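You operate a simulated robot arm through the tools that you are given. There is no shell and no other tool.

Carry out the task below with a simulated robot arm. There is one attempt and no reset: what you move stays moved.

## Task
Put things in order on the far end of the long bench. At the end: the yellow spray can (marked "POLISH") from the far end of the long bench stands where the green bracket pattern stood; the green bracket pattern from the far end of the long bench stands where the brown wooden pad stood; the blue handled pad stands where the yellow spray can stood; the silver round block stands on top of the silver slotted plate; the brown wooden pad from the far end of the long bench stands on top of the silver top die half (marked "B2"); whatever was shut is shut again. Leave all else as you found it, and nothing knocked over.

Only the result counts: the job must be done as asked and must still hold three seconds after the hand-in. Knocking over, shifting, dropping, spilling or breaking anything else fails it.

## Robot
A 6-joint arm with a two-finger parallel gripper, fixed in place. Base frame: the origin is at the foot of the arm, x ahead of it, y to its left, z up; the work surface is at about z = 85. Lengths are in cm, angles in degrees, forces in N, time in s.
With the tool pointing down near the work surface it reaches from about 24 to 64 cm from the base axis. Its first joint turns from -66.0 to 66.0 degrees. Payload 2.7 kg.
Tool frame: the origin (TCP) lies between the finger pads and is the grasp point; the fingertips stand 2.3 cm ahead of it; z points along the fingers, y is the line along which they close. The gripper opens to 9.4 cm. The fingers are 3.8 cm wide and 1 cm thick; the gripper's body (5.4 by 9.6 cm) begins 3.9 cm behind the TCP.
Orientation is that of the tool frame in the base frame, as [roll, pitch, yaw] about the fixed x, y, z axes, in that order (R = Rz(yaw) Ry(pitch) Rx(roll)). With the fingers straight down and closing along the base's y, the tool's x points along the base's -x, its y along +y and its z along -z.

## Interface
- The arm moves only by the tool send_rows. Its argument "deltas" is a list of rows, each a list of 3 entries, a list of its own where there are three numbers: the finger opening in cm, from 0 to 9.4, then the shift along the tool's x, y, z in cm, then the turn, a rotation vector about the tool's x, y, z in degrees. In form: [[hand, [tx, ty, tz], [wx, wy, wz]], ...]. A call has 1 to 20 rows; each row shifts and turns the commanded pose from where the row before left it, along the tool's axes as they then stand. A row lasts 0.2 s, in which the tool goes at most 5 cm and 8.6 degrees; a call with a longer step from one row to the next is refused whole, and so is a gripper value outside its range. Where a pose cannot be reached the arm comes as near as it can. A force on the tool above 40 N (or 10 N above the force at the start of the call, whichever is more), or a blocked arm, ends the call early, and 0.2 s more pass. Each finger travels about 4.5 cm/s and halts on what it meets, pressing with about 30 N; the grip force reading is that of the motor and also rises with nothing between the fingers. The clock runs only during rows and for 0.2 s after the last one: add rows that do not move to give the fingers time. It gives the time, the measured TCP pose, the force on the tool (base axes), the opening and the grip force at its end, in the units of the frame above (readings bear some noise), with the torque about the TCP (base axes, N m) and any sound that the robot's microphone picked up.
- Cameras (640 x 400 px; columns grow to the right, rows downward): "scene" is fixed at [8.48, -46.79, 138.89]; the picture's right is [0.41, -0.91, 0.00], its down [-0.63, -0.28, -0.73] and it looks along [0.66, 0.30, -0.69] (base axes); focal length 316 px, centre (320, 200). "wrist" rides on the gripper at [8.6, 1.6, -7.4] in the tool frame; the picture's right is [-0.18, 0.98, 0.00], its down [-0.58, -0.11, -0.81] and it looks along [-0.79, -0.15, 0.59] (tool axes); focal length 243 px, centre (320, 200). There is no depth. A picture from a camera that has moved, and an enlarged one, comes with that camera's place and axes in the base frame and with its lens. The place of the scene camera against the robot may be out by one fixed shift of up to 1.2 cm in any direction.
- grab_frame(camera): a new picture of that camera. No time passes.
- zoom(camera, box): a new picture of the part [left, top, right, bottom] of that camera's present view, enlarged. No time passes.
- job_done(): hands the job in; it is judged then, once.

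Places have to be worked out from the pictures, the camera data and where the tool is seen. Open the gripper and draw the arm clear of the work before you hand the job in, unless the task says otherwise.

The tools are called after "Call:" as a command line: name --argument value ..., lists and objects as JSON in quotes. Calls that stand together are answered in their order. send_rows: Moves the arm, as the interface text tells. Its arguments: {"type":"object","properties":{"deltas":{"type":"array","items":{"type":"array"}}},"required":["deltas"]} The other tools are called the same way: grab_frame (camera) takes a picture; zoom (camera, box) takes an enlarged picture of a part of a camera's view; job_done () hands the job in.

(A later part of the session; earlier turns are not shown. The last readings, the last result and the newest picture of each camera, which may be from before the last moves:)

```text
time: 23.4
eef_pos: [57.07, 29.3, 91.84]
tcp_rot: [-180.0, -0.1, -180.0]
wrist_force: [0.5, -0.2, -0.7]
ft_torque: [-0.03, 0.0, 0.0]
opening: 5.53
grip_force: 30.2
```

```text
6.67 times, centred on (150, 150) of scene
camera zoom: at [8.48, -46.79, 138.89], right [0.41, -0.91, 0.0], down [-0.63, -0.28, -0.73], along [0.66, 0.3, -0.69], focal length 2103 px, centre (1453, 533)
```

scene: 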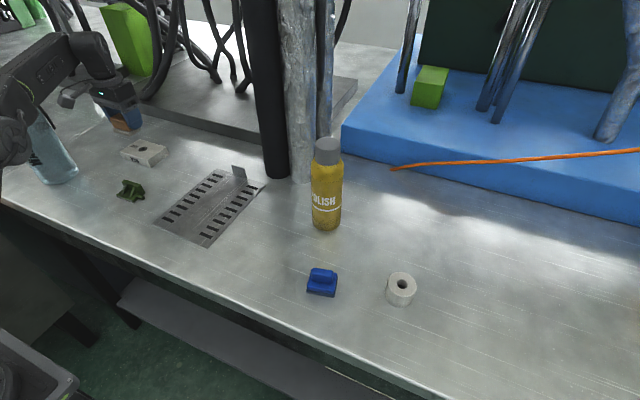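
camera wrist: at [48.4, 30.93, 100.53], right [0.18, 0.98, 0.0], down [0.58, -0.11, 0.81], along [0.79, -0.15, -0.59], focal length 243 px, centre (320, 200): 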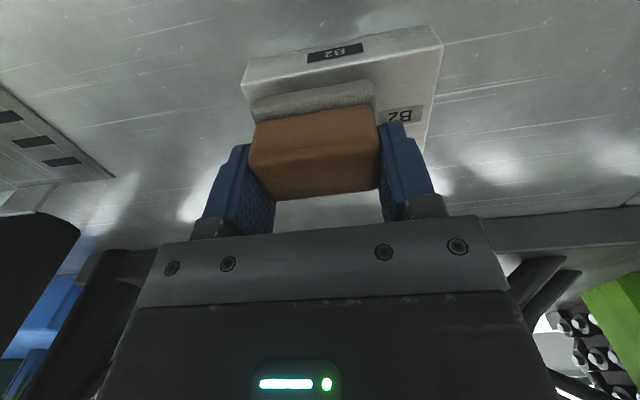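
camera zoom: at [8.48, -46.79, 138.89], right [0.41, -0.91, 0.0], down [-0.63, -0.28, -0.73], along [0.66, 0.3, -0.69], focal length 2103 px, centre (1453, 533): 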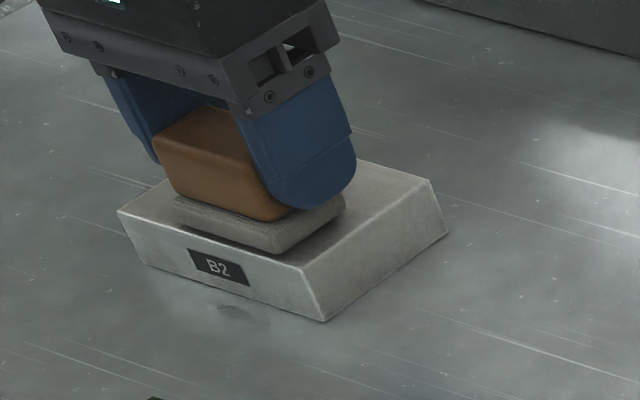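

Pad hovers just above the die, well inside its edges. Lowering in 0.1 cm steps to feel the contact.

Call:
send_rows --deltas '[[4.0, [0, 0, 0.1], [0, 0, 0]], [4.0, [0, 0, 0.1], [0, 0, 0]], [4.0, [0, 0, 0.1], [0, 0, 0]], [4.0, [0, 0, 0], [0, 0, 0]]]'

Call:
zoom --camera "scene" --box '[110, 120, 190, 180]'

```text
time: 24.4
eef_pos: [57.11, 29.36, 91.52]
tcp_rot: [-180.0, 0.1, -180.0]
wrist_force: [-3.2, -0.2, 7.3]
ft_torque: [-0.09, 0.2, -0.04]
opening: 5.53
grip_force: 29.7
```

```text
6.67 times, centred on (150, 150) of scene
camera zoom: at [8.46, -46.8, 138.89], right [0.41, -0.91, 0.0], down [-0.63, -0.28, -0.73], along [0.66, 0.3, -0.69], focal length 2103 px, centre (1453, 533)
```

zoom: 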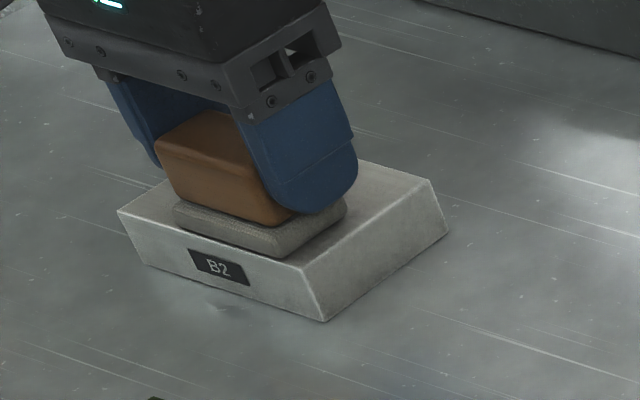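

Contact made (7 N up-force, no tilt visible). I open the fingers and then rise straight up.

Call:
send_rows --deltas '[[5.8, [0, 0, 0], [0, 0, 0]], [7.0, [0, 0, 0], [0, 0, 0]], [9.4, [0, 0, 0], [0, 0, 0]], [9.4, [0, 0, 0], [0, 0, 0]], [9.4, [0, 0, 0], [0, 0, 0]], [9.4, [0, 0, -1], [0, 0, 0]], [9.4, [0, 0, -2], [0, 0, 0]], [9.4, [0, 0, -3], [0, 0, 0]], [9.4, [0.5, 0, -3], [0, 0, 0]], [9.4, [0, 0, 0], [0, 0, 0]]]'

Call:
zoom --camera "scene" --box '[110, 120, 190, 180]'

Call:
grab_frame --camera "wrist"

```text
time: 26.6
eef_pos: [56.0, 28.87, 100.53]
tcp_rot: [-180.0, 0.0, -180.0]
wrist_force: [-0.4, -0.2, -0.6]
ft_torque: [0.0, -0.04, 0.0]
opening: 9.38
grip_force: 0.0
out of reach, approached as far as the arm can: row 8
```

```text
6.67 times, centred on (150, 150) of scene
camera zoom: at [8.48, -46.79, 138.89], right [0.41, -0.91, 0.0], down [-0.63, -0.28, -0.73], along [0.66, 0.3, -0.69], focal length 2103 px, centre (1453, 533)
```

zoom: 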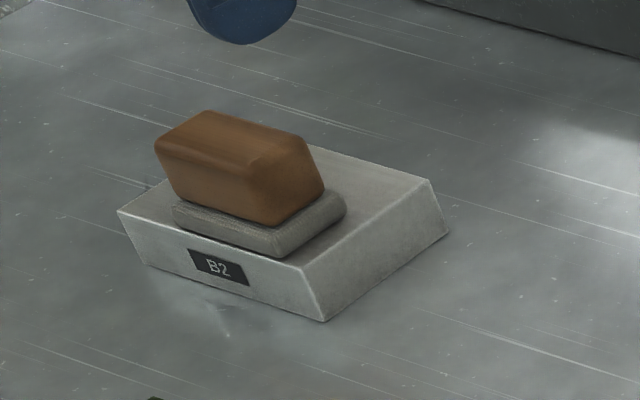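

```text
taken
camera wrist: at [47.3, 30.71, 107.95], right [0.18, 0.98, 0.0], down [0.58, -0.11, 0.81], along [0.79, -0.15, -0.59], focal length 243 px, centre (320, 200)
```

wrist: 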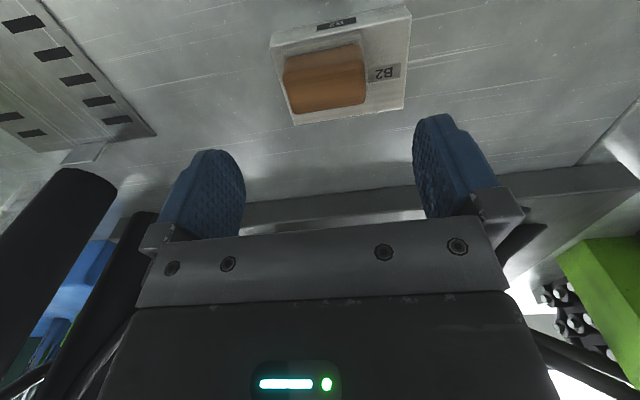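

Brown pad is standing on the die. Now I move back over the green bracket at z≈100 for a precise look.

Call:
send_rows --deltas '[[9.4, [3, -1.9, 0], [0, 0, 0]], [9.4, [3, -1.9, 0], [0, 0, 0]], [9.4, [3, -1.9, 0], [0, 0, 0]], [9.4, [3, -1.9, 0], [0, 0, 0]], [9.4, [0, 0, 0], [0, 0, 0]], [9.4, [0, 0, 0], [0, 0, 0]]]'

Call:
zoom --camera "wrist" --box '[240, 0, 400, 100]'

Call:
grab_frame --camera "wrist"

```text
time: 28.0
eef_pos: [44.09, 21.43, 100.36]
tcp_rot: [180.0, 0.1, 180.0]
wrist_force: [-0.2, -0.6, 0.0]
ft_torque: [0.0, -0.01, 0.0]
opening: 9.41
grip_force: 0.1
```

```text
4.00 times, centred on (320, 50) of wrist
camera zoom: at [35.39, 23.13, 107.82], right [0.18, 0.98, 0.0], down [0.58, -0.11, 0.81], along [0.79, -0.15, -0.59], focal length 970 px, centre (320, 800)
```

zoom: 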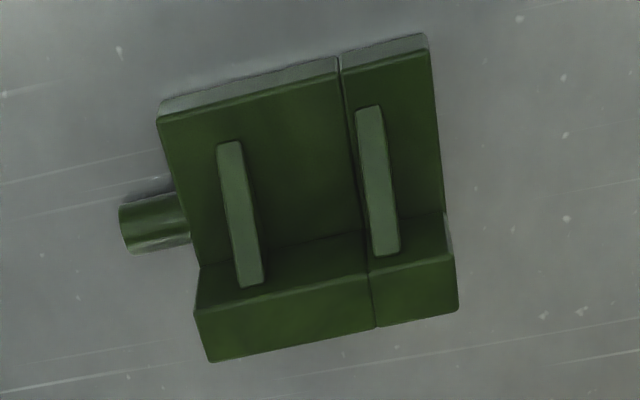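

```text
taken
camera wrist: at [35.39, 23.13, 107.82], right [0.18, 0.98, 0.0], down [0.58, -0.11, 0.81], along [0.79, -0.15, -0.59], focal length 243 px, centre (320, 200)
```

wrist: 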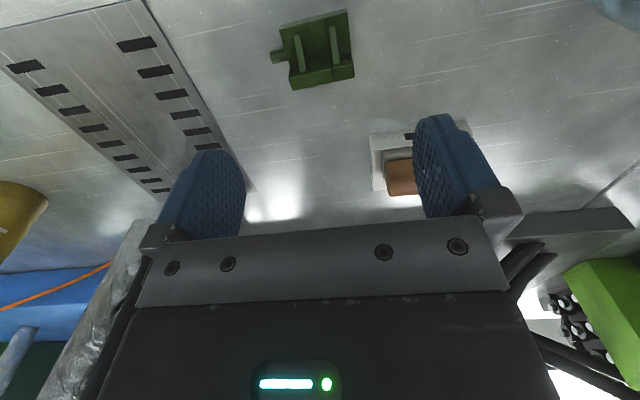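

Bracket: footprint x 42.0–45.9, y 18.7–24.05, yaw ≈1.7°, wall at x≈45.3 with its top at z≈88, peg top ≈86. I'll grip the wall ends along y with fingertips above the peg; first hover at z≈91.5.

Call:
send_rows --deltas '[[9.4, [-1.28, -0.04, 2], [0, 0, -1.7]], [9.4, [0, 0, 3], [0, 0, 0]], [9.4, [0, 0, 3], [0, 0, 0]], [9.4, [0, 0, 0.9], [0, 0, 0]], [9.4, [0, 0, 0], [0, 0, 0]], [9.4, [0, 0, 0], [0, 0, 0]]]'

Call:
zoom --camera "wrist" --box '[180, 20, 460, 220]'

Call:
zoom --camera "scene" --box '[90, 130, 190, 210]'

```text
time: 29.4
eef_pos: [45.41, 21.34, 91.51]
tcp_rot: [-180.0, 0.0, -178.3]
wrist_force: [0.9, 0.7, -0.5]
ft_torque: [0.02, 0.03, 0.0]
opening: 9.36
grip_force: 0.2
```

```text
2.00 times, centred on (320, 120) of wrist
camera zoom: at [36.7, 22.84, 98.92], right [0.15, 0.99, 0.0], down [0.58, -0.09, 0.81], along [0.8, -0.12, -0.59], focal length 485 px, centre (320, 360)
```

zoom: 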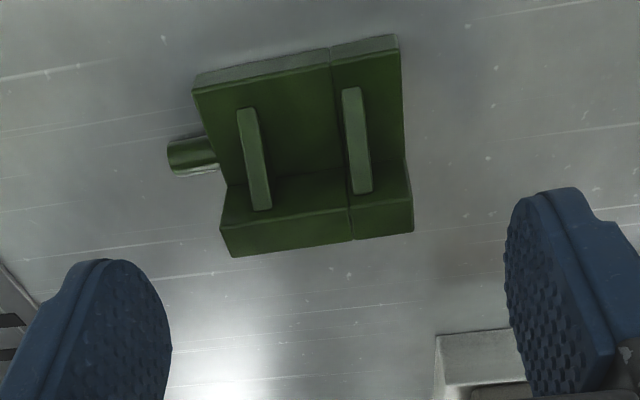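

```text
5.00 times, centred on (140, 170) of scene
camera zoom: at [8.48, -46.79, 138.89], right [0.41, -0.91, 0.0], down [-0.63, -0.28, -0.73], along [0.66, 0.3, -0.69], focal length 1577 px, centre (1220, 350)
```

zoom: 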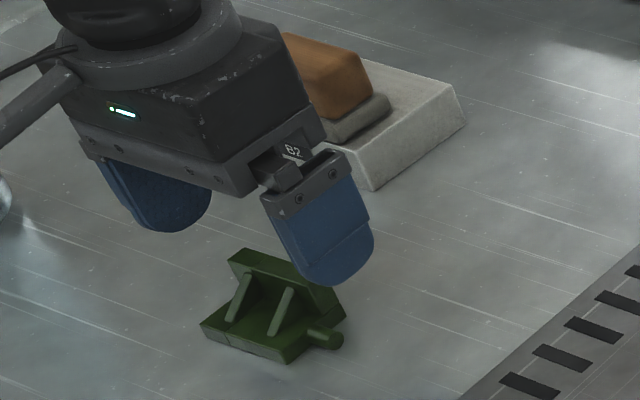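

Alignment checks out (wall centre ≈(45.4, 21.45)). Lowering to z≈88.6 and closing.

Call:
send_rows --deltas '[[9.4, [0, 0.08, 1.5], [0, 0, 0]], [9.4, [0, 0, 1.4], [0, 0, 0]], [9.4, [0, 0, 0], [0, 0, 0]], [4.0, [0, 0, 0], [0, 0, 0]], [4.0, [0, 0, 0], [0, 0, 0]], [4.0, [0, 0, 0], [0, 0, 0]], [4.0, [0, 0, 0], [0, 0, 0]], [4.0, [0, 0, 0], [0, 0, 0]], [4.0, [0, 0, 0], [0, 0, 0]]]'

Call:
zoom --camera "wrist" --box '[180, 60, 460, 260]'

Call:
zoom --camera "scene" --box '[90, 140, 190, 220]'

```text
time: 31.4
eef_pos: [45.4, 21.37, 88.62]
tcp_rot: [180.0, 0.0, -178.3]
wrist_force: [0.3, -0.6, 0.5]
ft_torque: [-0.01, 0.03, -0.04]
opening: 5.3
grip_force: 29.9
```

```text
2.00 times, centred on (320, 160) of wrist
camera zoom: at [36.68, 22.9, 96.03], right [0.15, 0.99, 0.0], down [0.58, -0.09, 0.81], along [0.8, -0.12, -0.59], focal length 485 px, centre (320, 280)
```

zoom: 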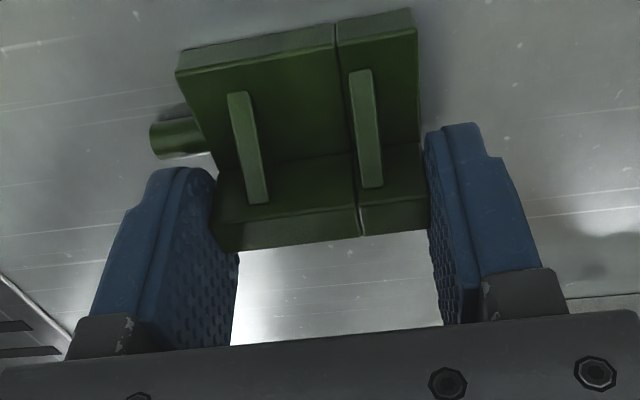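

```text
5.00 times, centred on (140, 180) of scene
camera zoom: at [8.48, -46.79, 138.89], right [0.41, -0.91, 0.0], down [-0.63, -0.28, -0.73], along [0.66, 0.3, -0.69], focal length 1577 px, centre (1220, 300)
```

zoom: 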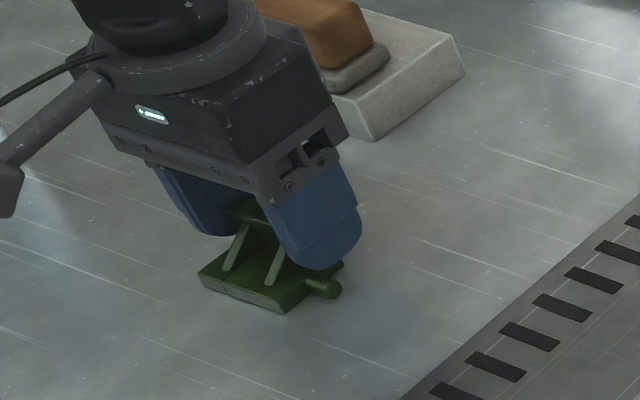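

Opening 5.3 cm matches the wall width. Slow test lift.

Call:
send_rows --deltas '[[4.0, [0, 0, -0.3], [0, 0, 0]], [4.0, [0, 0, -0.5], [0, 0, 0]], [4.0, [0, 0, -0.7], [0, 0, 0]], [4.0, [0, 0, 0], [0, 0, 0]], [4.0, [0, 0, 0], [0, 0, 0]]]'

Call:
zoom --camera "wrist" --box '[180, 60, 460, 260]'

Call:
zoom --camera "scene" --box '[90, 140, 190, 220]'

```text
time: 32.6
eef_pos: [45.39, 21.52, 89.93]
tcp_rot: [-180.0, 0.0, -178.3]
wrist_force: [0.3, 0.3, -0.3]
ft_torque: [0.03, 0.0, -0.02]
opening: 5.27
grip_force: 29.7
```

```text
2.00 times, centred on (320, 160) of wrist
camera zoom: at [36.64, 23.02, 97.47], right [0.15, 0.99, 0.0], down [0.58, -0.09, 0.81], along [0.8, -0.12, -0.59], focal length 485 px, centre (320, 280)
```

zoom: 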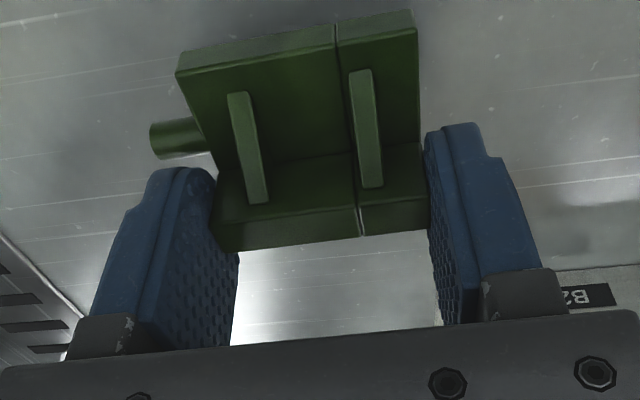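

```text
5.00 times, centred on (140, 180) of scene
camera zoom: at [8.48, -46.79, 138.89], right [0.41, -0.91, 0.0], down [-0.63, -0.28, -0.73], along [0.66, 0.3, -0.69], focal length 1577 px, centre (1220, 300)
```

zoom: 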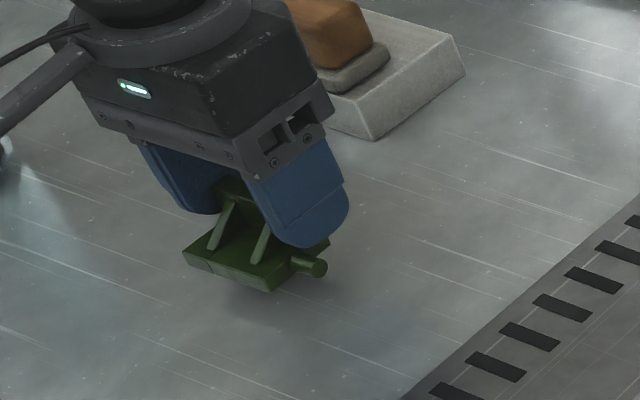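

The bracket is held level. I raise it and carry it to the brown pad's old spot (TCP target ≈(45.95, −21.05)).

Call:
send_rows --deltas '[[4.0, [0, 0, -2], [0, 0, 0]], [4.0, [0, 0, -3], [0, 0, 0]], [4.0, [0, 0, -3], [0, 0, 0]], [4.0, [0.065, -3.864, 0], [0, 0, 0]], [4.0, [0.065, -3.864, 0], [0, 0, 0]], [4.0, [0.065, -3.864, 0], [0, 0, 0]], [4.0, [0.065, -3.864, 0], [0, 0, 0]], [4.0, [0.065, -3.864, 0], [0, 0, 0]], [4.0, [0.065, -3.864, 0], [0, 0, 0]], [4.0, [0.065, -3.864, 0], [0, 0, 0]], [4.0, [0.065, -3.864, 0], [0, 0, 0]], [4.0, [0.065, -3.864, 0], [0, 0, 0]], [4.0, [0.065, -3.864, 0], [0, 0, 0]], [4.0, [0.065, -3.864, 0], [0, 0, 0]], [4.0, [0, 0, 0], [0, 0, 0]], [4.0, [0, 0, 0], [0, 0, 0]]]'

Call:
grab_frame --camera "wrist"

Call:
zoom --camera "scene" --box '[200, 150, 360, 270]'

```text
time: 36.0
eef_pos: [45.93, -21.13, 98.13]
tcp_rot: [-180.0, 0.0, -178.3]
wrist_force: [-0.3, 0.2, 0.1]
ft_torque: [0.0, -0.01, 0.0]
opening: 5.26
grip_force: 30.5
```

```text
taken
camera wrist: at [37.11, -19.7, 105.57], right [0.15, 0.99, 0.0], down [0.58, -0.09, 0.81], along [0.8, -0.12, -0.59], focal length 243 px, centre (320, 200)
```

wrist: 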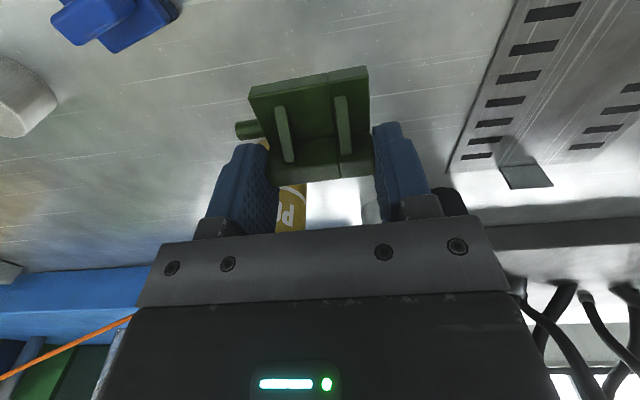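

```text
3.33 times, centred on (280, 210) of scene
camera zoom: at [8.47, -46.79, 138.89], right [0.41, -0.91, 0.0], down [-0.63, -0.28, -0.73], along [0.66, 0.3, -0.69], focal length 1052 px, centre (453, 167)
```

zoom: 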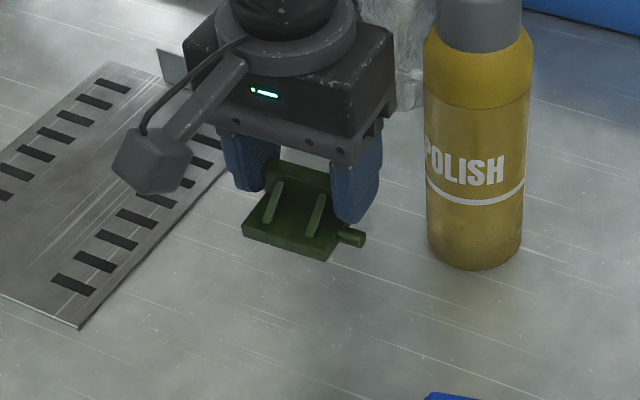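

Over the target spot. I lower the bracket, finishing in small steps until contact.

Call:
send_rows --deltas '[[4.0, [0, 0, 3], [0, 0, 0]], [4.0, [0, 0, 3], [0, 0, 0]], [4.0, [0, 0, 2.3], [0, 0, 0]], [4.0, [0, 0, 0.7], [0, 0, 0]], [4.0, [0, 0, 0.1], [0, 0, 0]], [4.0, [0, 0, 0.1], [0, 0, 0]], [4.0, [0, 0, 0], [0, 0, 0]], [4.0, [0, 0, 0], [0, 0, 0]]]'

Call:
zoom --camera "scene" --box '[230, 200, 330, 280]'

```text
time: 37.8
eef_pos: [45.83, -21.06, 88.92]
tcp_rot: [-179.9, 0.1, -178.4]
wrist_force: [0.4, -0.7, -0.6]
ft_torque: [-0.01, -0.01, -0.03]
opening: 5.26
grip_force: 30.5
```

```text
5.00 times, centred on (280, 240) of scene
camera zoom: at [8.48, -46.79, 138.89], right [0.41, -0.91, 0.0], down [-0.63, -0.28, -0.73], along [0.66, 0.3, -0.69], focal length 1577 px, centre (520, 0)
```

zoom: 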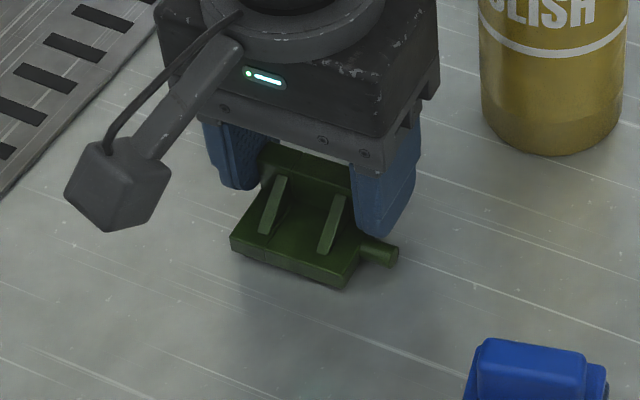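

No contact yet at z≈88.9; continuing in 0.1 cm steps.

Call:
send_rows --deltas '[[4.0, [0, 0, 0.1], [0, 0, 0]], [4.0, [0, 0, 0.1], [0, 0, 0]], [4.0, [0, 0, 0.1], [0, 0, 0]], [4.0, [0, 0, 0], [0, 0, 0]]]'

```text
time: 38.8
eef_pos: [45.78, -21.05, 88.63]
tcp_rot: [-180.0, 0.0, -178.3]
wrist_force: [0.1, -0.1, 0.9]
ft_torque: [-0.01, 0.02, -0.03]
opening: 5.26
grip_force: 29.6
```

Call:
send_rows --deltas '[[4.0, [0, 0, 0.1], [0, 0, 0]], [4.0, [0, 0, 0], [0, 0, 0]]]'

```text
time: 39.4
eef_pos: [45.86, -21.1, 88.58]
tcp_rot: [-180.0, 0.1, -178.3]
wrist_force: [-4.7, 1.2, 13.0]
ft_torque: [0.08, 0.35, 0.0]
opening: 5.29
grip_force: 29.9
```

Contact (13 N). I open the fingers and retreat straight up.

Call:
send_rows --deltas '[[4.0, [0, 0, -0.05], [0, 0, 0]], [5.8, [0, 0, 0], [0, 0, 0]], [7.0, [0, 0, 0], [0, 0, 0]], [9.4, [0, 0, 0], [0, 0, 0]], [9.4, [0, 0, 0], [0, 0, 0]], [9.4, [0, 0, 0], [0, 0, 0]], [9.4, [0, 0, -1], [0, 0, 0]], [9.4, [0, 0, -3], [0, 0, 0]], [9.4, [0, 0, -4], [0, 0, 0]], [9.4, [0, 0, -4], [0, 0, 0]], [9.4, [0, 0, 0], [0, 0, 0]], [9.4, [0, 0, 0], [0, 0, 0]]]'

Call:
grab_frame --camera "wrist"

Call:
zoom --camera "scene" --box '[230, 120, 390, 300]'

Call:
zoom --camera "wrist" --box '[240, 0, 400, 100]'

```text
time: 42.0
eef_pos: [45.79, -20.83, 100.68]
tcp_rot: [-180.0, 0.1, -178.3]
wrist_force: [-0.5, -0.2, -0.6]
ft_torque: [0.0, 0.0, -0.03]
opening: 9.4
grip_force: 0.0
```

```text
taken
camera wrist: at [37.07, -19.49, 108.1], right [0.15, 0.99, 0.0], down [0.58, -0.09, 0.81], along [0.8, -0.12, -0.59], focal length 243 px, centre (320, 200)
```

wrist: 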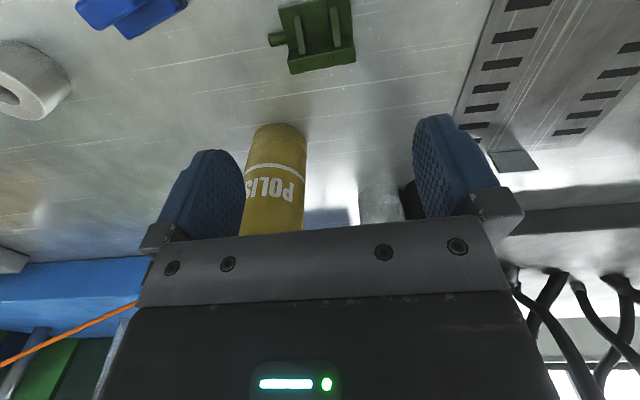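

```text
2.22 times, centred on (310, 210) of scene
camera zoom: at [8.48, -46.79, 138.89], right [0.41, -0.91, 0.0], down [-0.63, -0.28, -0.73], along [0.66, 0.3, -0.69], focal length 701 px, centre (342, 178)
```

zoom: 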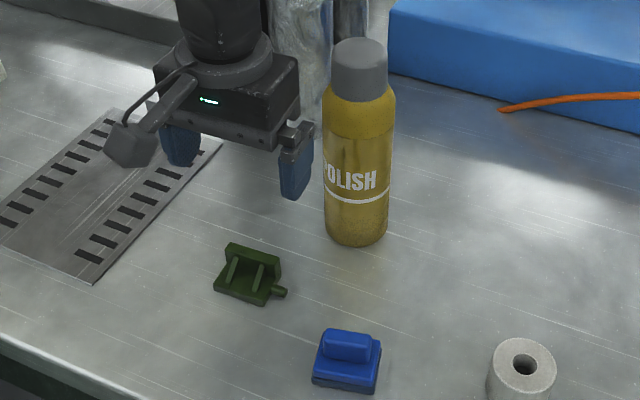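

```text
4.00 times, centred on (320, 50) of wrist
camera zoom: at [37.07, -19.49, 108.1], right [0.15, 0.99, 0.0], down [0.58, -0.09, 0.81], along [0.8, -0.12, -0.59], focal length 970 px, centre (320, 800)
```

zoom: 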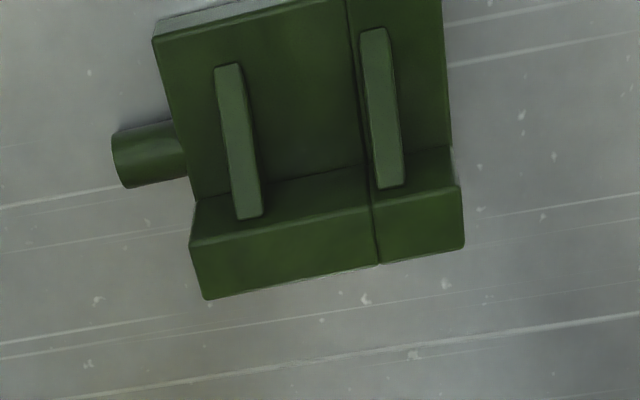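

The green bracket is placed. Now I raise and back off to view the spray can for its axis and cap height.

Call:
send_rows --deltas '[[9.4, [1, 0, -4], [0, 0, 1.7]], [9.4, [2, 0, -4], [0, 0, 0]], [9.4, [3, -1, -3.5], [0, 0, 0]], [9.4, [3, -1, -2], [0, 0, 0]], [9.4, [2, -1, -1], [0, 0, 0]], [9.4, [0, 0, 0], [0, 0, 0]], [9.4, [0, 0, 0], [0, 0, 0]]]'

Call:
grab_frame --camera "wrist"

Call:
grab_frame --camera "scene"

```text
time: 43.6
eef_pos: [34.63, -24.09, 115.1]
tcp_rot: [-179.9, 0.0, -179.9]
wrist_force: [0.2, -0.7, 0.3]
ft_torque: [0.05, 0.0, 0.01]
opening: 9.39
grip_force: 0.1
```

```text
taken
camera wrist: at [26.04, -22.43, 122.53], right [0.18, 0.98, 0.0], down [0.58, -0.11, 0.81], along [0.79, -0.15, -0.59], focal length 243 px, centre (320, 200)
```

wrist: 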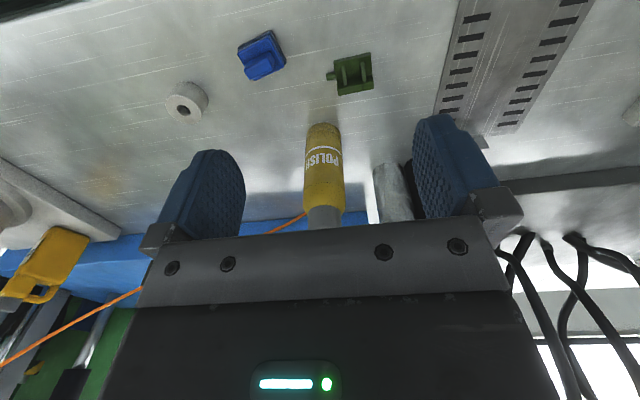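

```text
taken
```

scene: 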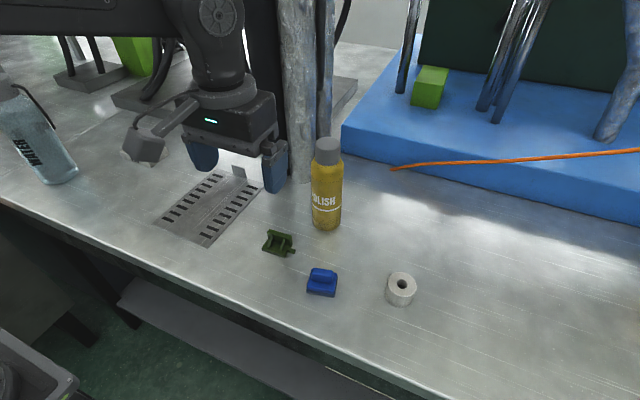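

Call:
zoom --camera "wrist" --box '[260, 110, 390, 235]'

Call:
zoom --camera "scene" --box '[285, 130, 365, 235]'

Call:
zoom --camera "wrist" --box '[150, 20, 310, 130]'

```text
3.20 times, centred on (325, 172) of wrist
camera zoom: at [26.04, -22.43, 122.53], right [0.18, 0.98, 0.0], down [0.58, -0.11, 0.81], along [0.79, -0.15, -0.59], focal length 776 px, centre (304, 288)
```

zoom: 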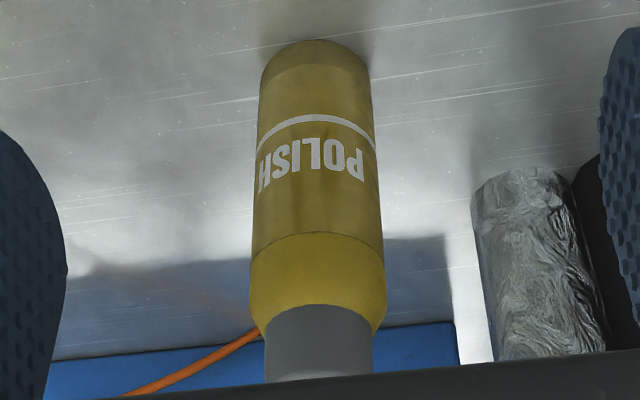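

```text
3.81 times, centred on (325, 182) of scene
camera zoom: at [8.47, -46.79, 138.89], right [0.41, -0.91, 0.0], down [-0.63, -0.28, -0.73], along [0.66, 0.3, -0.69], focal length 1202 px, centre (301, 267)
```

zoom: 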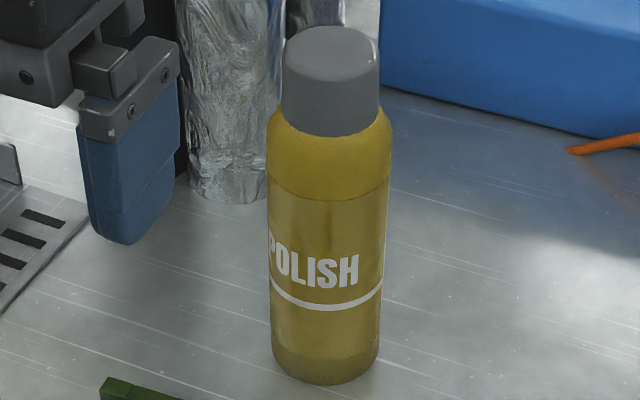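

```text
3.64 times, centred on (230, 75) of wrist
camera zoom: at [26.04, -22.43, 122.53], right [0.18, 0.98, 0.0], down [0.58, -0.11, 0.81], along [0.79, -0.15, -0.59], focal length 882 px, centre (647, 654)
```

zoom: 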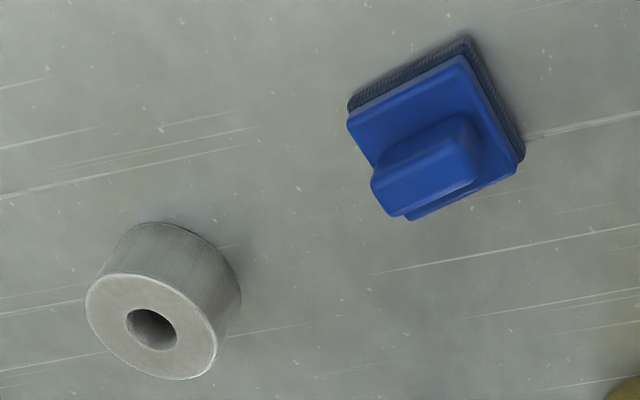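

Can axis ≈(56.1, −27.3), Ø≈6.5, cap Ø≈4.7 from z≈103 to 106.3. That is at the reach limit for a vertical tool, so I tilt the fingers 20° outward (about the closing axis) and move to a hover pose above/behind the cap.

Call:
send_rows --deltas '[[9.4, [0, 0, 0], [0, -6.667, 0]], [9.4, [0, 0, 0], [0, -6.667, 0]], [9.4, [0, 0, 0], [0, -6.666, 0]], [9.4, [-3.358, -0.66, 1.478], [0, 0, 0]], [9.4, [-3.358, -0.66, 1.478], [0, 0, 0]], [9.4, [-3.358, -0.66, 1.478], [0, 0, 0]], [9.4, [-3.358, -0.66, 1.478], [0, 0, 0]], [9.4, [-3.358, -0.66, 1.478], [0, 0, 0]], [9.4, [0, 0, 0], [0, 0, 0]], [9.4, [0, 0, 0], [0, 0, 0]]]'

Call:
grab_frame --camera "wrist"

Call:
grab_frame --camera "scene"

```text
time: 45.8
eef_pos: [53.12, -27.59, 113.71]
tcp_rot: [-180.0, 20.0, -179.9]
wrist_force: [0.2, -0.1, 0.9]
ft_torque: [0.0, -0.01, 0.0]
opening: 9.38
grip_force: 0.0
```

```text
taken
camera wrist: at [42.41, -25.83, 117.74], right [0.17, 0.98, 0.06], down [0.27, -0.11, 0.96], along [0.95, -0.15, -0.28], focal length 243 px, centre (320, 200)
```

wrist: 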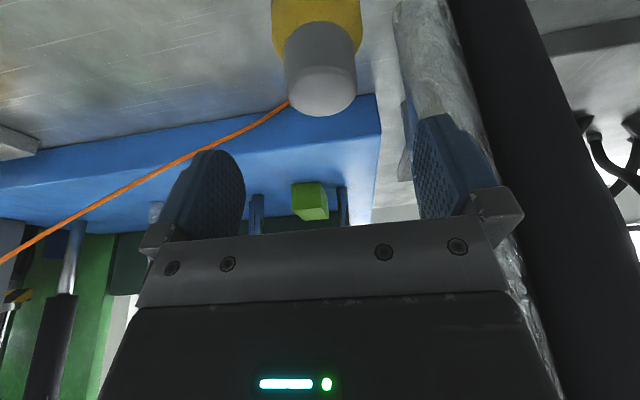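

```text
taken
```

scene: 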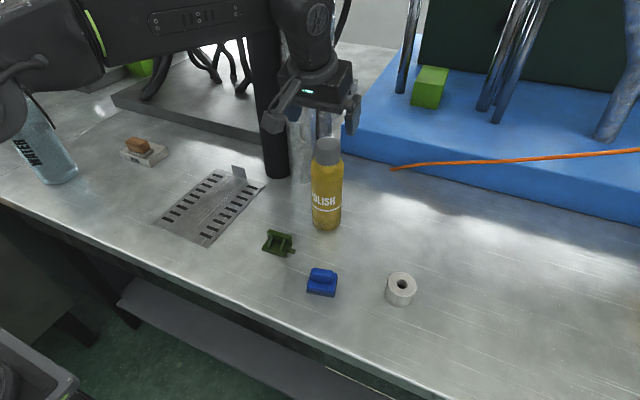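

Call:
zoom --camera "wrist" --box '[240, 0, 400, 130]'

Call:
zoom --camera "scene" --box '[240, 40, 400, 170]'

```text
3.08 times, centred on (320, 65) of wrist
camera zoom: at [42.41, -25.83, 117.74], right [0.17, 0.98, 0.06], down [0.27, -0.11, 0.96], along [0.95, -0.15, -0.28], focal length 746 px, centre (320, 615)
```

zoom: 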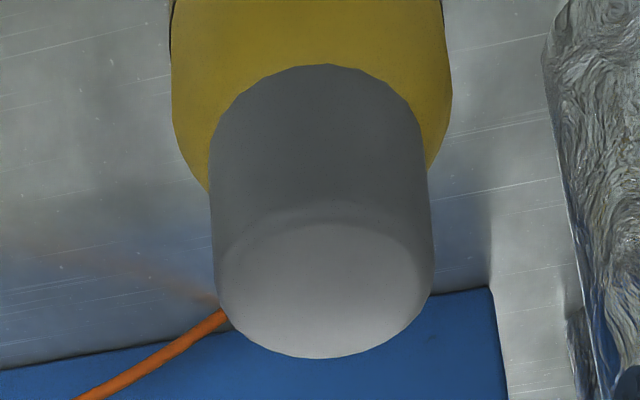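

```text
3.08 times, centred on (320, 105) of scene
camera zoom: at [8.48, -46.79, 138.89], right [0.41, -0.91, 0.0], down [-0.63, -0.28, -0.73], along [0.66, 0.3, -0.69], focal length 971 px, centre (320, 492)
```

zoom: 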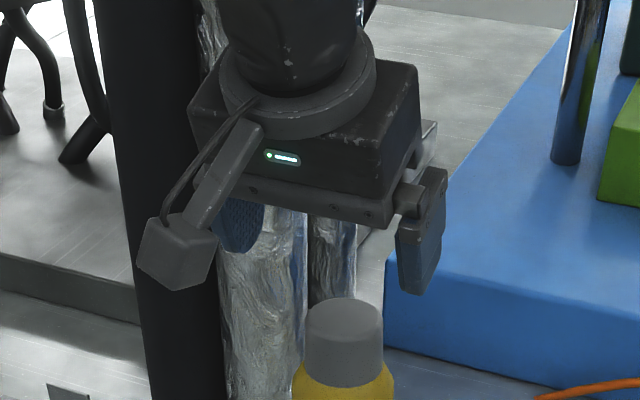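

Cap centre is ≈(55.85, −27.33); almost exactly along the tool axis from here. I advance 6 cm of the 8.6 cm along the fingers, then check.

Call:
send_rows --deltas '[[9.4, [0.1, 0.1, 2], [0, 0, 0]], [9.4, [0, 0, 2], [0, 0, 0]], [9.4, [0, 0, 2], [0, 0, 0]], [9.4, [0, 0, 0], [0, 0, 0]], [9.4, [0, 0, 0], [0, 0, 0]]]'

Call:
grab_frame --camera "wrist"

Call:
zoom --camera "scene" --box '[240, 60, 400, 190]'

```text
time: 47.0
eef_pos: [55.01, -27.47, 108.05]
tcp_rot: [-180.0, 20.0, 180.0]
wrist_force: [-0.4, -0.4, -1.1]
ft_torque: [0.0, 0.01, -0.02]
opening: 9.42
grip_force: 0.2
```

```text
taken
camera wrist: at [44.36, -25.65, 112.13], right [0.17, 0.98, 0.06], down [0.27, -0.11, 0.96], along [0.95, -0.15, -0.28], focal length 243 px, centre (320, 200)
```

wrist: 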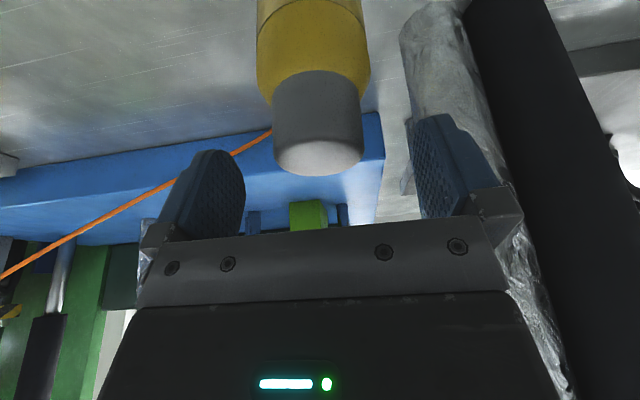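

```text
3.08 times, centred on (320, 125) of scene
camera zoom: at [8.48, -46.79, 138.89], right [0.41, -0.91, 0.0], down [-0.63, -0.28, -0.73], along [0.66, 0.3, -0.69], focal length 971 px, centre (320, 431)
```

zoom: 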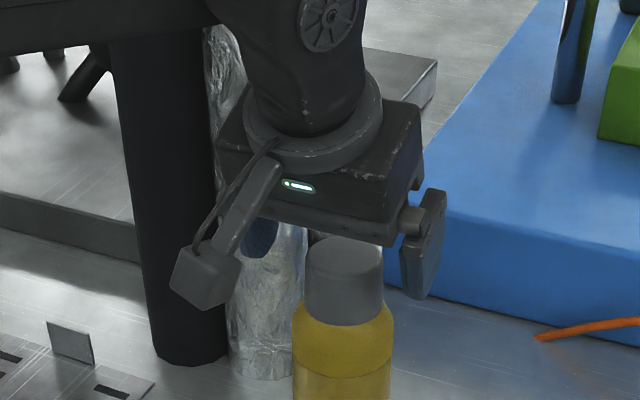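

The cap is centered between the fingers. Advancing the last 2.6 cm and closing on the cap.

Call:
send_rows --deltas '[[9.4, [0, -0.05, 1.5], [0, 0, 0]], [9.4, [0, 0, 1.1], [0, 0, 0]], [9.4, [0, 0, 0], [0, 0, 0]], [7.5, [0, 0, 0], [0, 0, 0]], [6.0, [0, 0, 0], [0, 0, 0]], [5.0, [0, 0, 0], [0, 0, 0]], [3.5, [0, 0, 0], [0, 0, 0]], [3.5, [0, 0, 0], [0, 0, 0]], [3.5, [0, 0, 0], [0, 0, 0]]]'

Call:
grab_frame --camera "wrist"

Call:
zoom --camera "scene" --box '[240, 60, 400, 240]'

```text
time: 49.0
eef_pos: [55.98, -27.38, 105.85]
tcp_rot: [180.0, 19.9, 180.0]
wrist_force: [0.5, -2.9, 0.7]
ft_torque: [-0.3, -0.06, -0.01]
opening: 5.69
grip_force: 29.7
```

```text
taken
camera wrist: at [45.35, -25.62, 109.78], right [0.17, 0.98, 0.06], down [0.27, -0.11, 0.96], along [0.95, -0.15, -0.28], focal length 243 px, centre (320, 200)
```

wrist: 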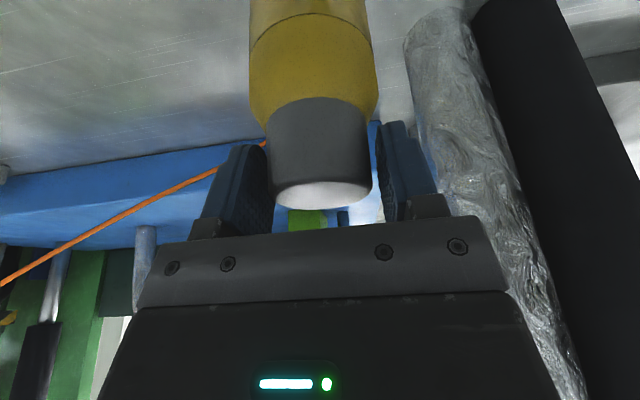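

```text
2.22 times, centred on (320, 150) of scene
camera zoom: at [8.48, -46.8, 138.88], right [0.41, -0.91, 0.0], down [-0.63, -0.28, -0.73], along [0.66, 0.3, -0.69], focal length 701 px, centre (320, 311)
```

zoom: 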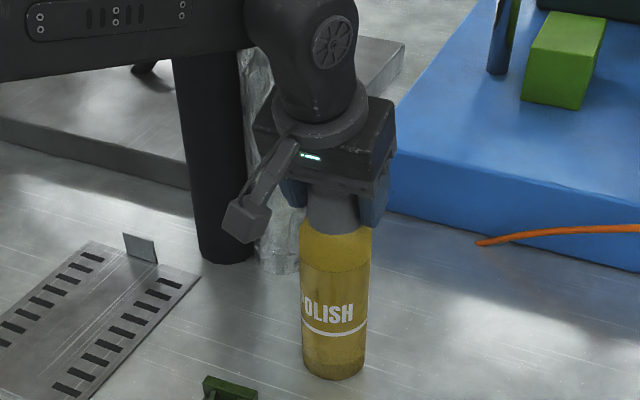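

Opening reads 5.69 rather than ≈4.7, so the fingertips may be bearing on the sloped shoulder. Zooming to check.

Call:
zoom --camera "wrist" --box '[200, 80, 440, 240]'

Call:
zoom --camera "scene" --box '[280, 110, 380, 190]'

```text
2.50 times, centred on (320, 160) of wrist
camera zoom: at [45.35, -25.62, 109.78], right [0.17, 0.98, 0.06], down [0.27, -0.11, 0.96], along [0.95, -0.15, -0.28], focal length 606 px, centre (320, 300)
```

zoom: 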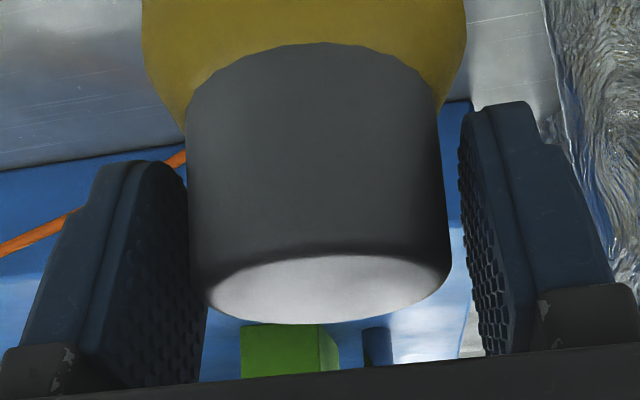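

```text
5.00 times, centred on (330, 150) of scene
camera zoom: at [8.48, -46.8, 138.88], right [0.41, -0.91, 0.0], down [-0.63, -0.28, -0.73], along [0.66, 0.3, -0.69], focal length 1577 px, centre (270, 450)
```

zoom: 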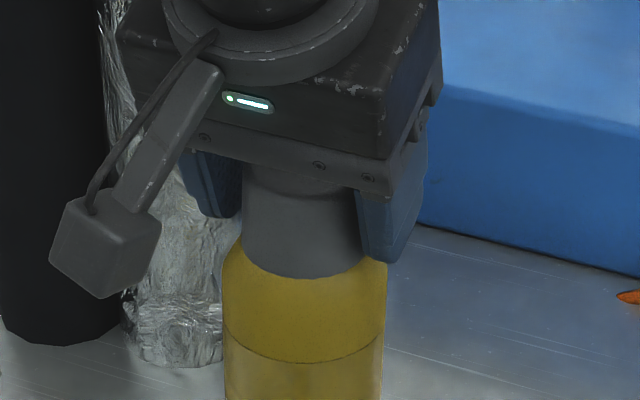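

The fingers don't visibly touch the cap yet press firmly at 5.69 cm, so the can's contact surface there is a bit wider than the visible cap. I'll do a very small, slow test lift (0.4 cm) to see if it holds.

Call:
send_rows --deltas '[[3.5, [-0.034, 0, -0.094], [0, 0, 0]], [3.5, [-0.034, 0, -0.094], [0, 0, 0]], [3.5, [-0.034, 0, -0.094], [0, 0, 0]], [3.5, [-0.034, 0, -0.094], [0, 0, 0]], [3.5, [0, 0, 0], [0, 0, 0]], [3.5, [0, 0, 0], [0, 0, 0]]]'

Call:
zoom --camera "scene" --box '[270, 110, 390, 240]'

Call:
zoom --camera "wrist" --box '[200, 80, 440, 240]'

```text
time: 50.4
eef_pos: [56.19, -27.35, 105.97]
tcp_rot: [-180.0, 20.0, 179.9]
wrist_force: [0.3, -0.2, -9.2]
ft_torque: [-0.02, -0.01, 0.03]
opening: 5.66
grip_force: 29.9
```

```text
3.08 times, centred on (330, 175) of scene
camera zoom: at [8.49, -46.8, 138.88], right [0.41, -0.91, 0.0], down [-0.63, -0.28, -0.73], along [0.66, 0.3, -0.69], focal length 971 px, centre (289, 277)
```

zoom: 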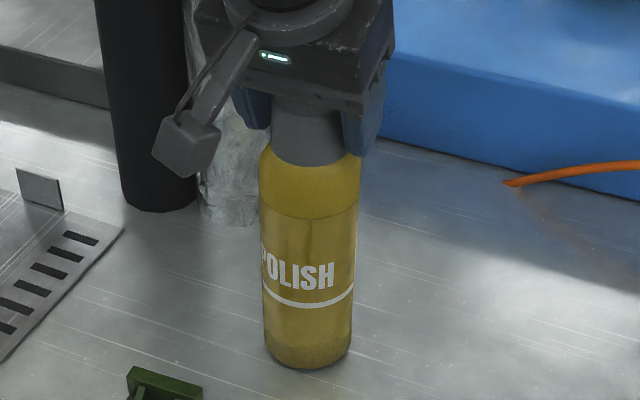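

```text
2.50 times, centred on (320, 160) of wrist
camera zoom: at [45.41, -25.55, 110.1], right [0.17, 0.98, 0.06], down [0.27, -0.11, 0.96], along [0.95, -0.15, -0.29], focal length 606 px, centre (320, 300)
```

zoom: 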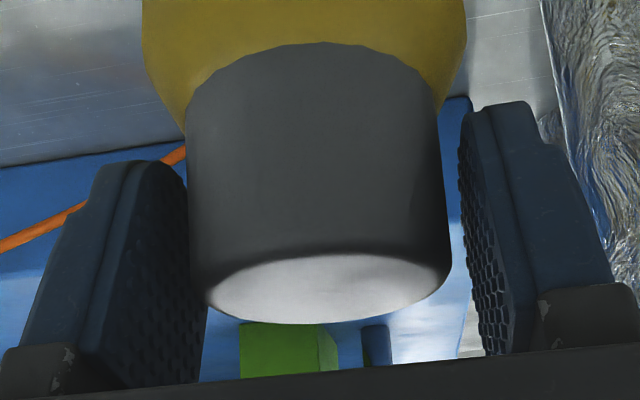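

Force went to −9.2 N with the opening steady, consistent with carrying the can's weight (~0.9 kg). Lifting another 0.6 cm slowly to confirm.

Call:
send_rows --deltas '[[3.5, [-0.051, 0, -0.141], [0, 0, 0]], [3.5, [-0.051, 0, -0.141], [0, 0, 0]], [3.5, [-0.051, 0, -0.141], [0, 0, 0]], [3.5, [-0.051, 0, -0.141], [0, 0, 0]], [3.5, [0, 0, 0], [0, 0, 0]], [3.5, [0, 0, 0], [0, 0, 0]], [3.5, [0, 0, 0], [0, 0, 0]]]'

Call:
zoom --camera "scene" --box '[270, 110, 390, 240]'

Call:
zoom --camera "wrist" --box '[200, 80, 440, 240]'

```text
time: 52.0
eef_pos: [56.11, -27.28, 106.73]
tcp_rot: [180.0, 20.0, 180.0]
wrist_force: [0.1, -0.7, -8.4]
ft_torque: [0.0, -0.01, 0.01]
opening: 5.7
grip_force: 29.8
```

```text
3.08 times, centred on (330, 175) of scene
camera zoom: at [8.49, -46.8, 138.88], right [0.41, -0.91, 0.0], down [-0.63, -0.28, -0.73], along [0.66, 0.3, -0.69], focal length 971 px, centre (289, 277)
```

zoom: 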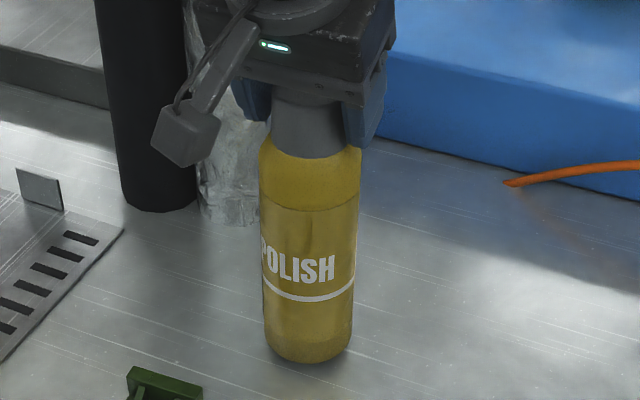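

```text
2.50 times, centred on (320, 160) of wrist
camera zoom: at [45.41, -25.56, 110.73], right [0.17, 0.98, 0.06], down [0.27, -0.11, 0.96], along [0.95, -0.15, -0.29], focal length 606 px, centre (320, 300)
```

zoom: 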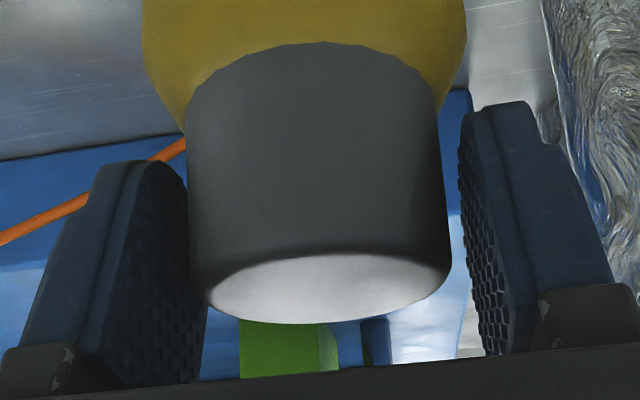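

The can hangs securely (−8.4 N steady, 5.7 cm). I lift 5 cm more, then start a gentle transfer.

Call:
send_rows --deltas '[[3.5, [-0.171, 0, -0.47], [0, 0, 0]], [3.5, [-0.274, 0, -0.752], [0, 0, 0]], [3.5, [-0.342, 0, -0.94], [0, 0, 0]], [3.5, [-0.342, 0, -0.94], [0, 0, 0]], [3.5, [-0.342, 0, -0.94], [0, 0, 0]], [3.5, [-0.239, 0, -0.658], [0, 0, 0]], [3.5, [0, 0, 0], [0, 0, 0]], [3.5, [0, 0, 0], [0, 0, 0]]]'

Call:
grab_frame --camera "scene"

```text
time: 53.8
eef_pos: [56.11, -27.12, 111.66]
tcp_rot: [-180.0, 20.0, 180.0]
wrist_force: [1.3, -0.9, -9.4]
ft_torque: [0.01, -0.05, -0.01]
opening: 5.71
grip_force: 29.4
```

```text
taken
```

scene: 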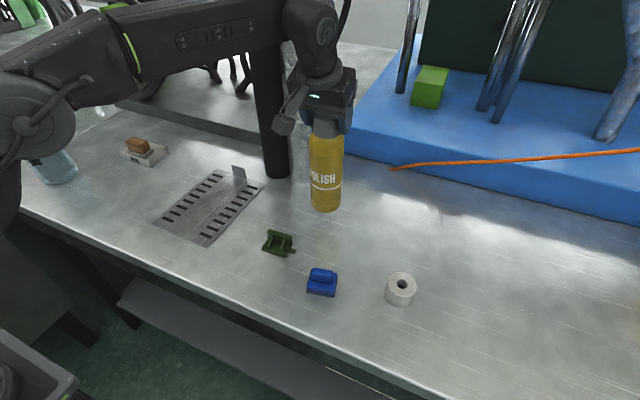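

Can bottom is ≈6 cm up, clear of everything in the path. Carrying it gently across to the bracket's old spot.

Call:
send_rows --deltas '[[3.5, [0.193, 0.824, -0.07], [0, 0, 0]], [3.5, [0.386, 1.648, -0.141], [0, 0, 0]], [3.5, [0.58, 2.472, -0.211], [0, 0, 0]], [3.5, [0.644, 2.747, -0.234], [0, 0, 0]], [3.5, [0.644, 2.747, -0.234], [0, 0, 0]], [3.5, [0.644, 2.747, -0.234], [0, 0, 0]], [3.5, [0.644, 2.747, -0.234], [0, 0, 0]], [3.5, [0.644, 2.747, -0.234], [0, 0, 0]], [3.5, [0.644, 2.747, -0.234], [0, 0, 0]], [3.5, [0.644, 2.747, -0.234], [0, 0, 0]], [3.5, [0.644, 2.747, -0.234], [0, 0, 0]], [3.5, [0.644, 2.747, -0.234], [0, 0, 0]], [3.5, [0.644, 2.747, -0.234], [0, 0, 0]], [3.5, [0.644, 2.747, -0.234], [0, 0, 0]], [3.5, [0.644, 2.747, -0.234], [0, 0, 0]], [3.5, [0.644, 2.747, -0.234], [0, 0, 0]], [3.5, [0.644, 2.747, -0.234], [0, 0, 0]], [3.5, [0.58, 2.472, -0.211], [0, 0, 0]], [3.5, [0.386, 1.648, -0.141], [0, 0, 0]], [3.5, [0.193, 0.824, -0.07], [0, 0, 0]]]'

Call:
grab_frame --camera "scene"

Call:
grab_frame --camera "wrist"

```text
time: 58.0
eef_pos: [44.02, 20.89, 111.61]
tcp_rot: [-179.9, 20.0, 179.9]
wrist_force: [0.3, 1.4, -8.7]
ft_torque: [0.01, -0.01, -0.02]
opening: 5.69
grip_force: 30.3
```

```text
taken
```

scene: 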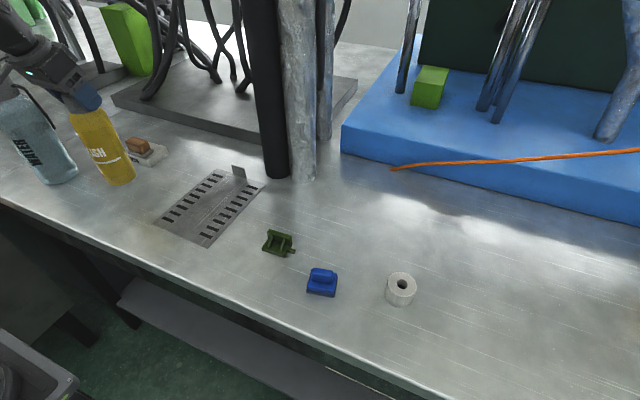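

```text
taken
camera wrist: at [33.29, 22.75, 115.77], right [0.17, 0.98, 0.06], down [0.27, -0.11, 0.96], along [0.95, -0.15, -0.29], focal length 243 px, centre (320, 200)
```

wrist: 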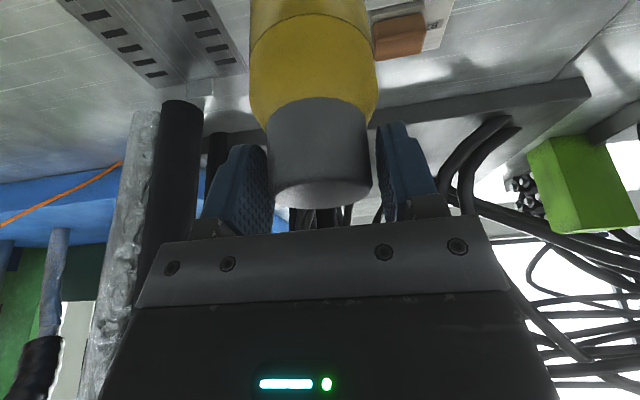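

Above the target at ≈(43.96, 21.05) with the grip steady. Lowering 5.2 cm first, with a small y correction.

Call:
send_rows --deltas '[[3.5, [0.256, 0.15, 0.705], [0, 0, 0]], [3.5, [0.513, 0, 1.41], [0, 0, 0]], [3.5, [0.513, 0, 1.41], [0, 0, 0]], [3.5, [0.342, 0, 0.94], [0, 0, 0]], [3.5, [0.154, 0, 0.423], [0, 0, 0]], [3.5, [0, 0, 0], [0, 0, 0]], [3.5, [0, 0, 0], [0, 0, 0]]]'

Call:
zoom --camera "scene" --box '[60, 80, 180, 210]'

```text
time: 59.6
eef_pos: [44.04, 21.22, 106.61]
tcp_rot: [179.9, 20.1, -180.0]
wrist_force: [0.4, -0.1, -8.9]
ft_torque: [0.01, 0.0, 0.04]
opening: 5.69
grip_force: 30.0
```

```text
3.08 times, centred on (120, 145) of scene
camera zoom: at [8.49, -46.78, 138.89], right [0.41, -0.91, 0.0], down [-0.63, -0.28, -0.73], along [0.66, 0.3, -0.69], focal length 971 px, centre (935, 369)
```

zoom: 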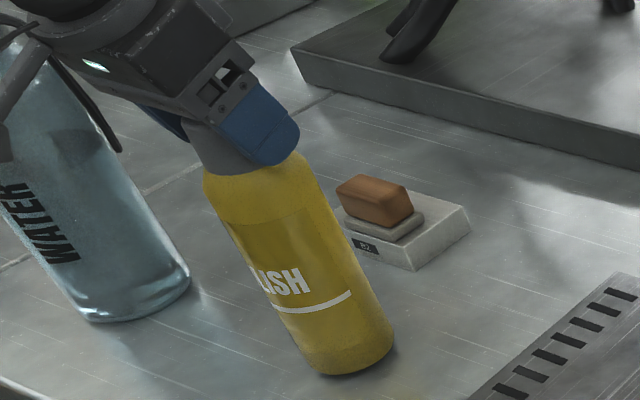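

Everything is clear; about 0.7 cm remains. Lowering in 0.1 cm steps.

Call:
send_rows --deltas '[[3.5, [0.034, 0, 0.094], [0, 0, 0]], [3.5, [0.034, 0, 0.094], [0, 0, 0]], [3.5, [0.034, 0, 0.094], [0, 0, 0]], [3.5, [0.034, 0, 0.094], [0, 0, 0]], [3.5, [0.034, 0, 0.094], [0, 0, 0]], [3.5, [0, 0, 0], [0, 0, 0]], [3.5, [0, 0, 0], [0, 0, 0]]]'

```text
time: 61.2
eef_pos: [44.08, 21.33, 105.98]
tcp_rot: [-179.9, 20.0, -180.0]
wrist_force: [0.5, 0.8, -8.1]
ft_torque: [0.03, -0.02, 0.01]
opening: 5.66
grip_force: 30.1
```

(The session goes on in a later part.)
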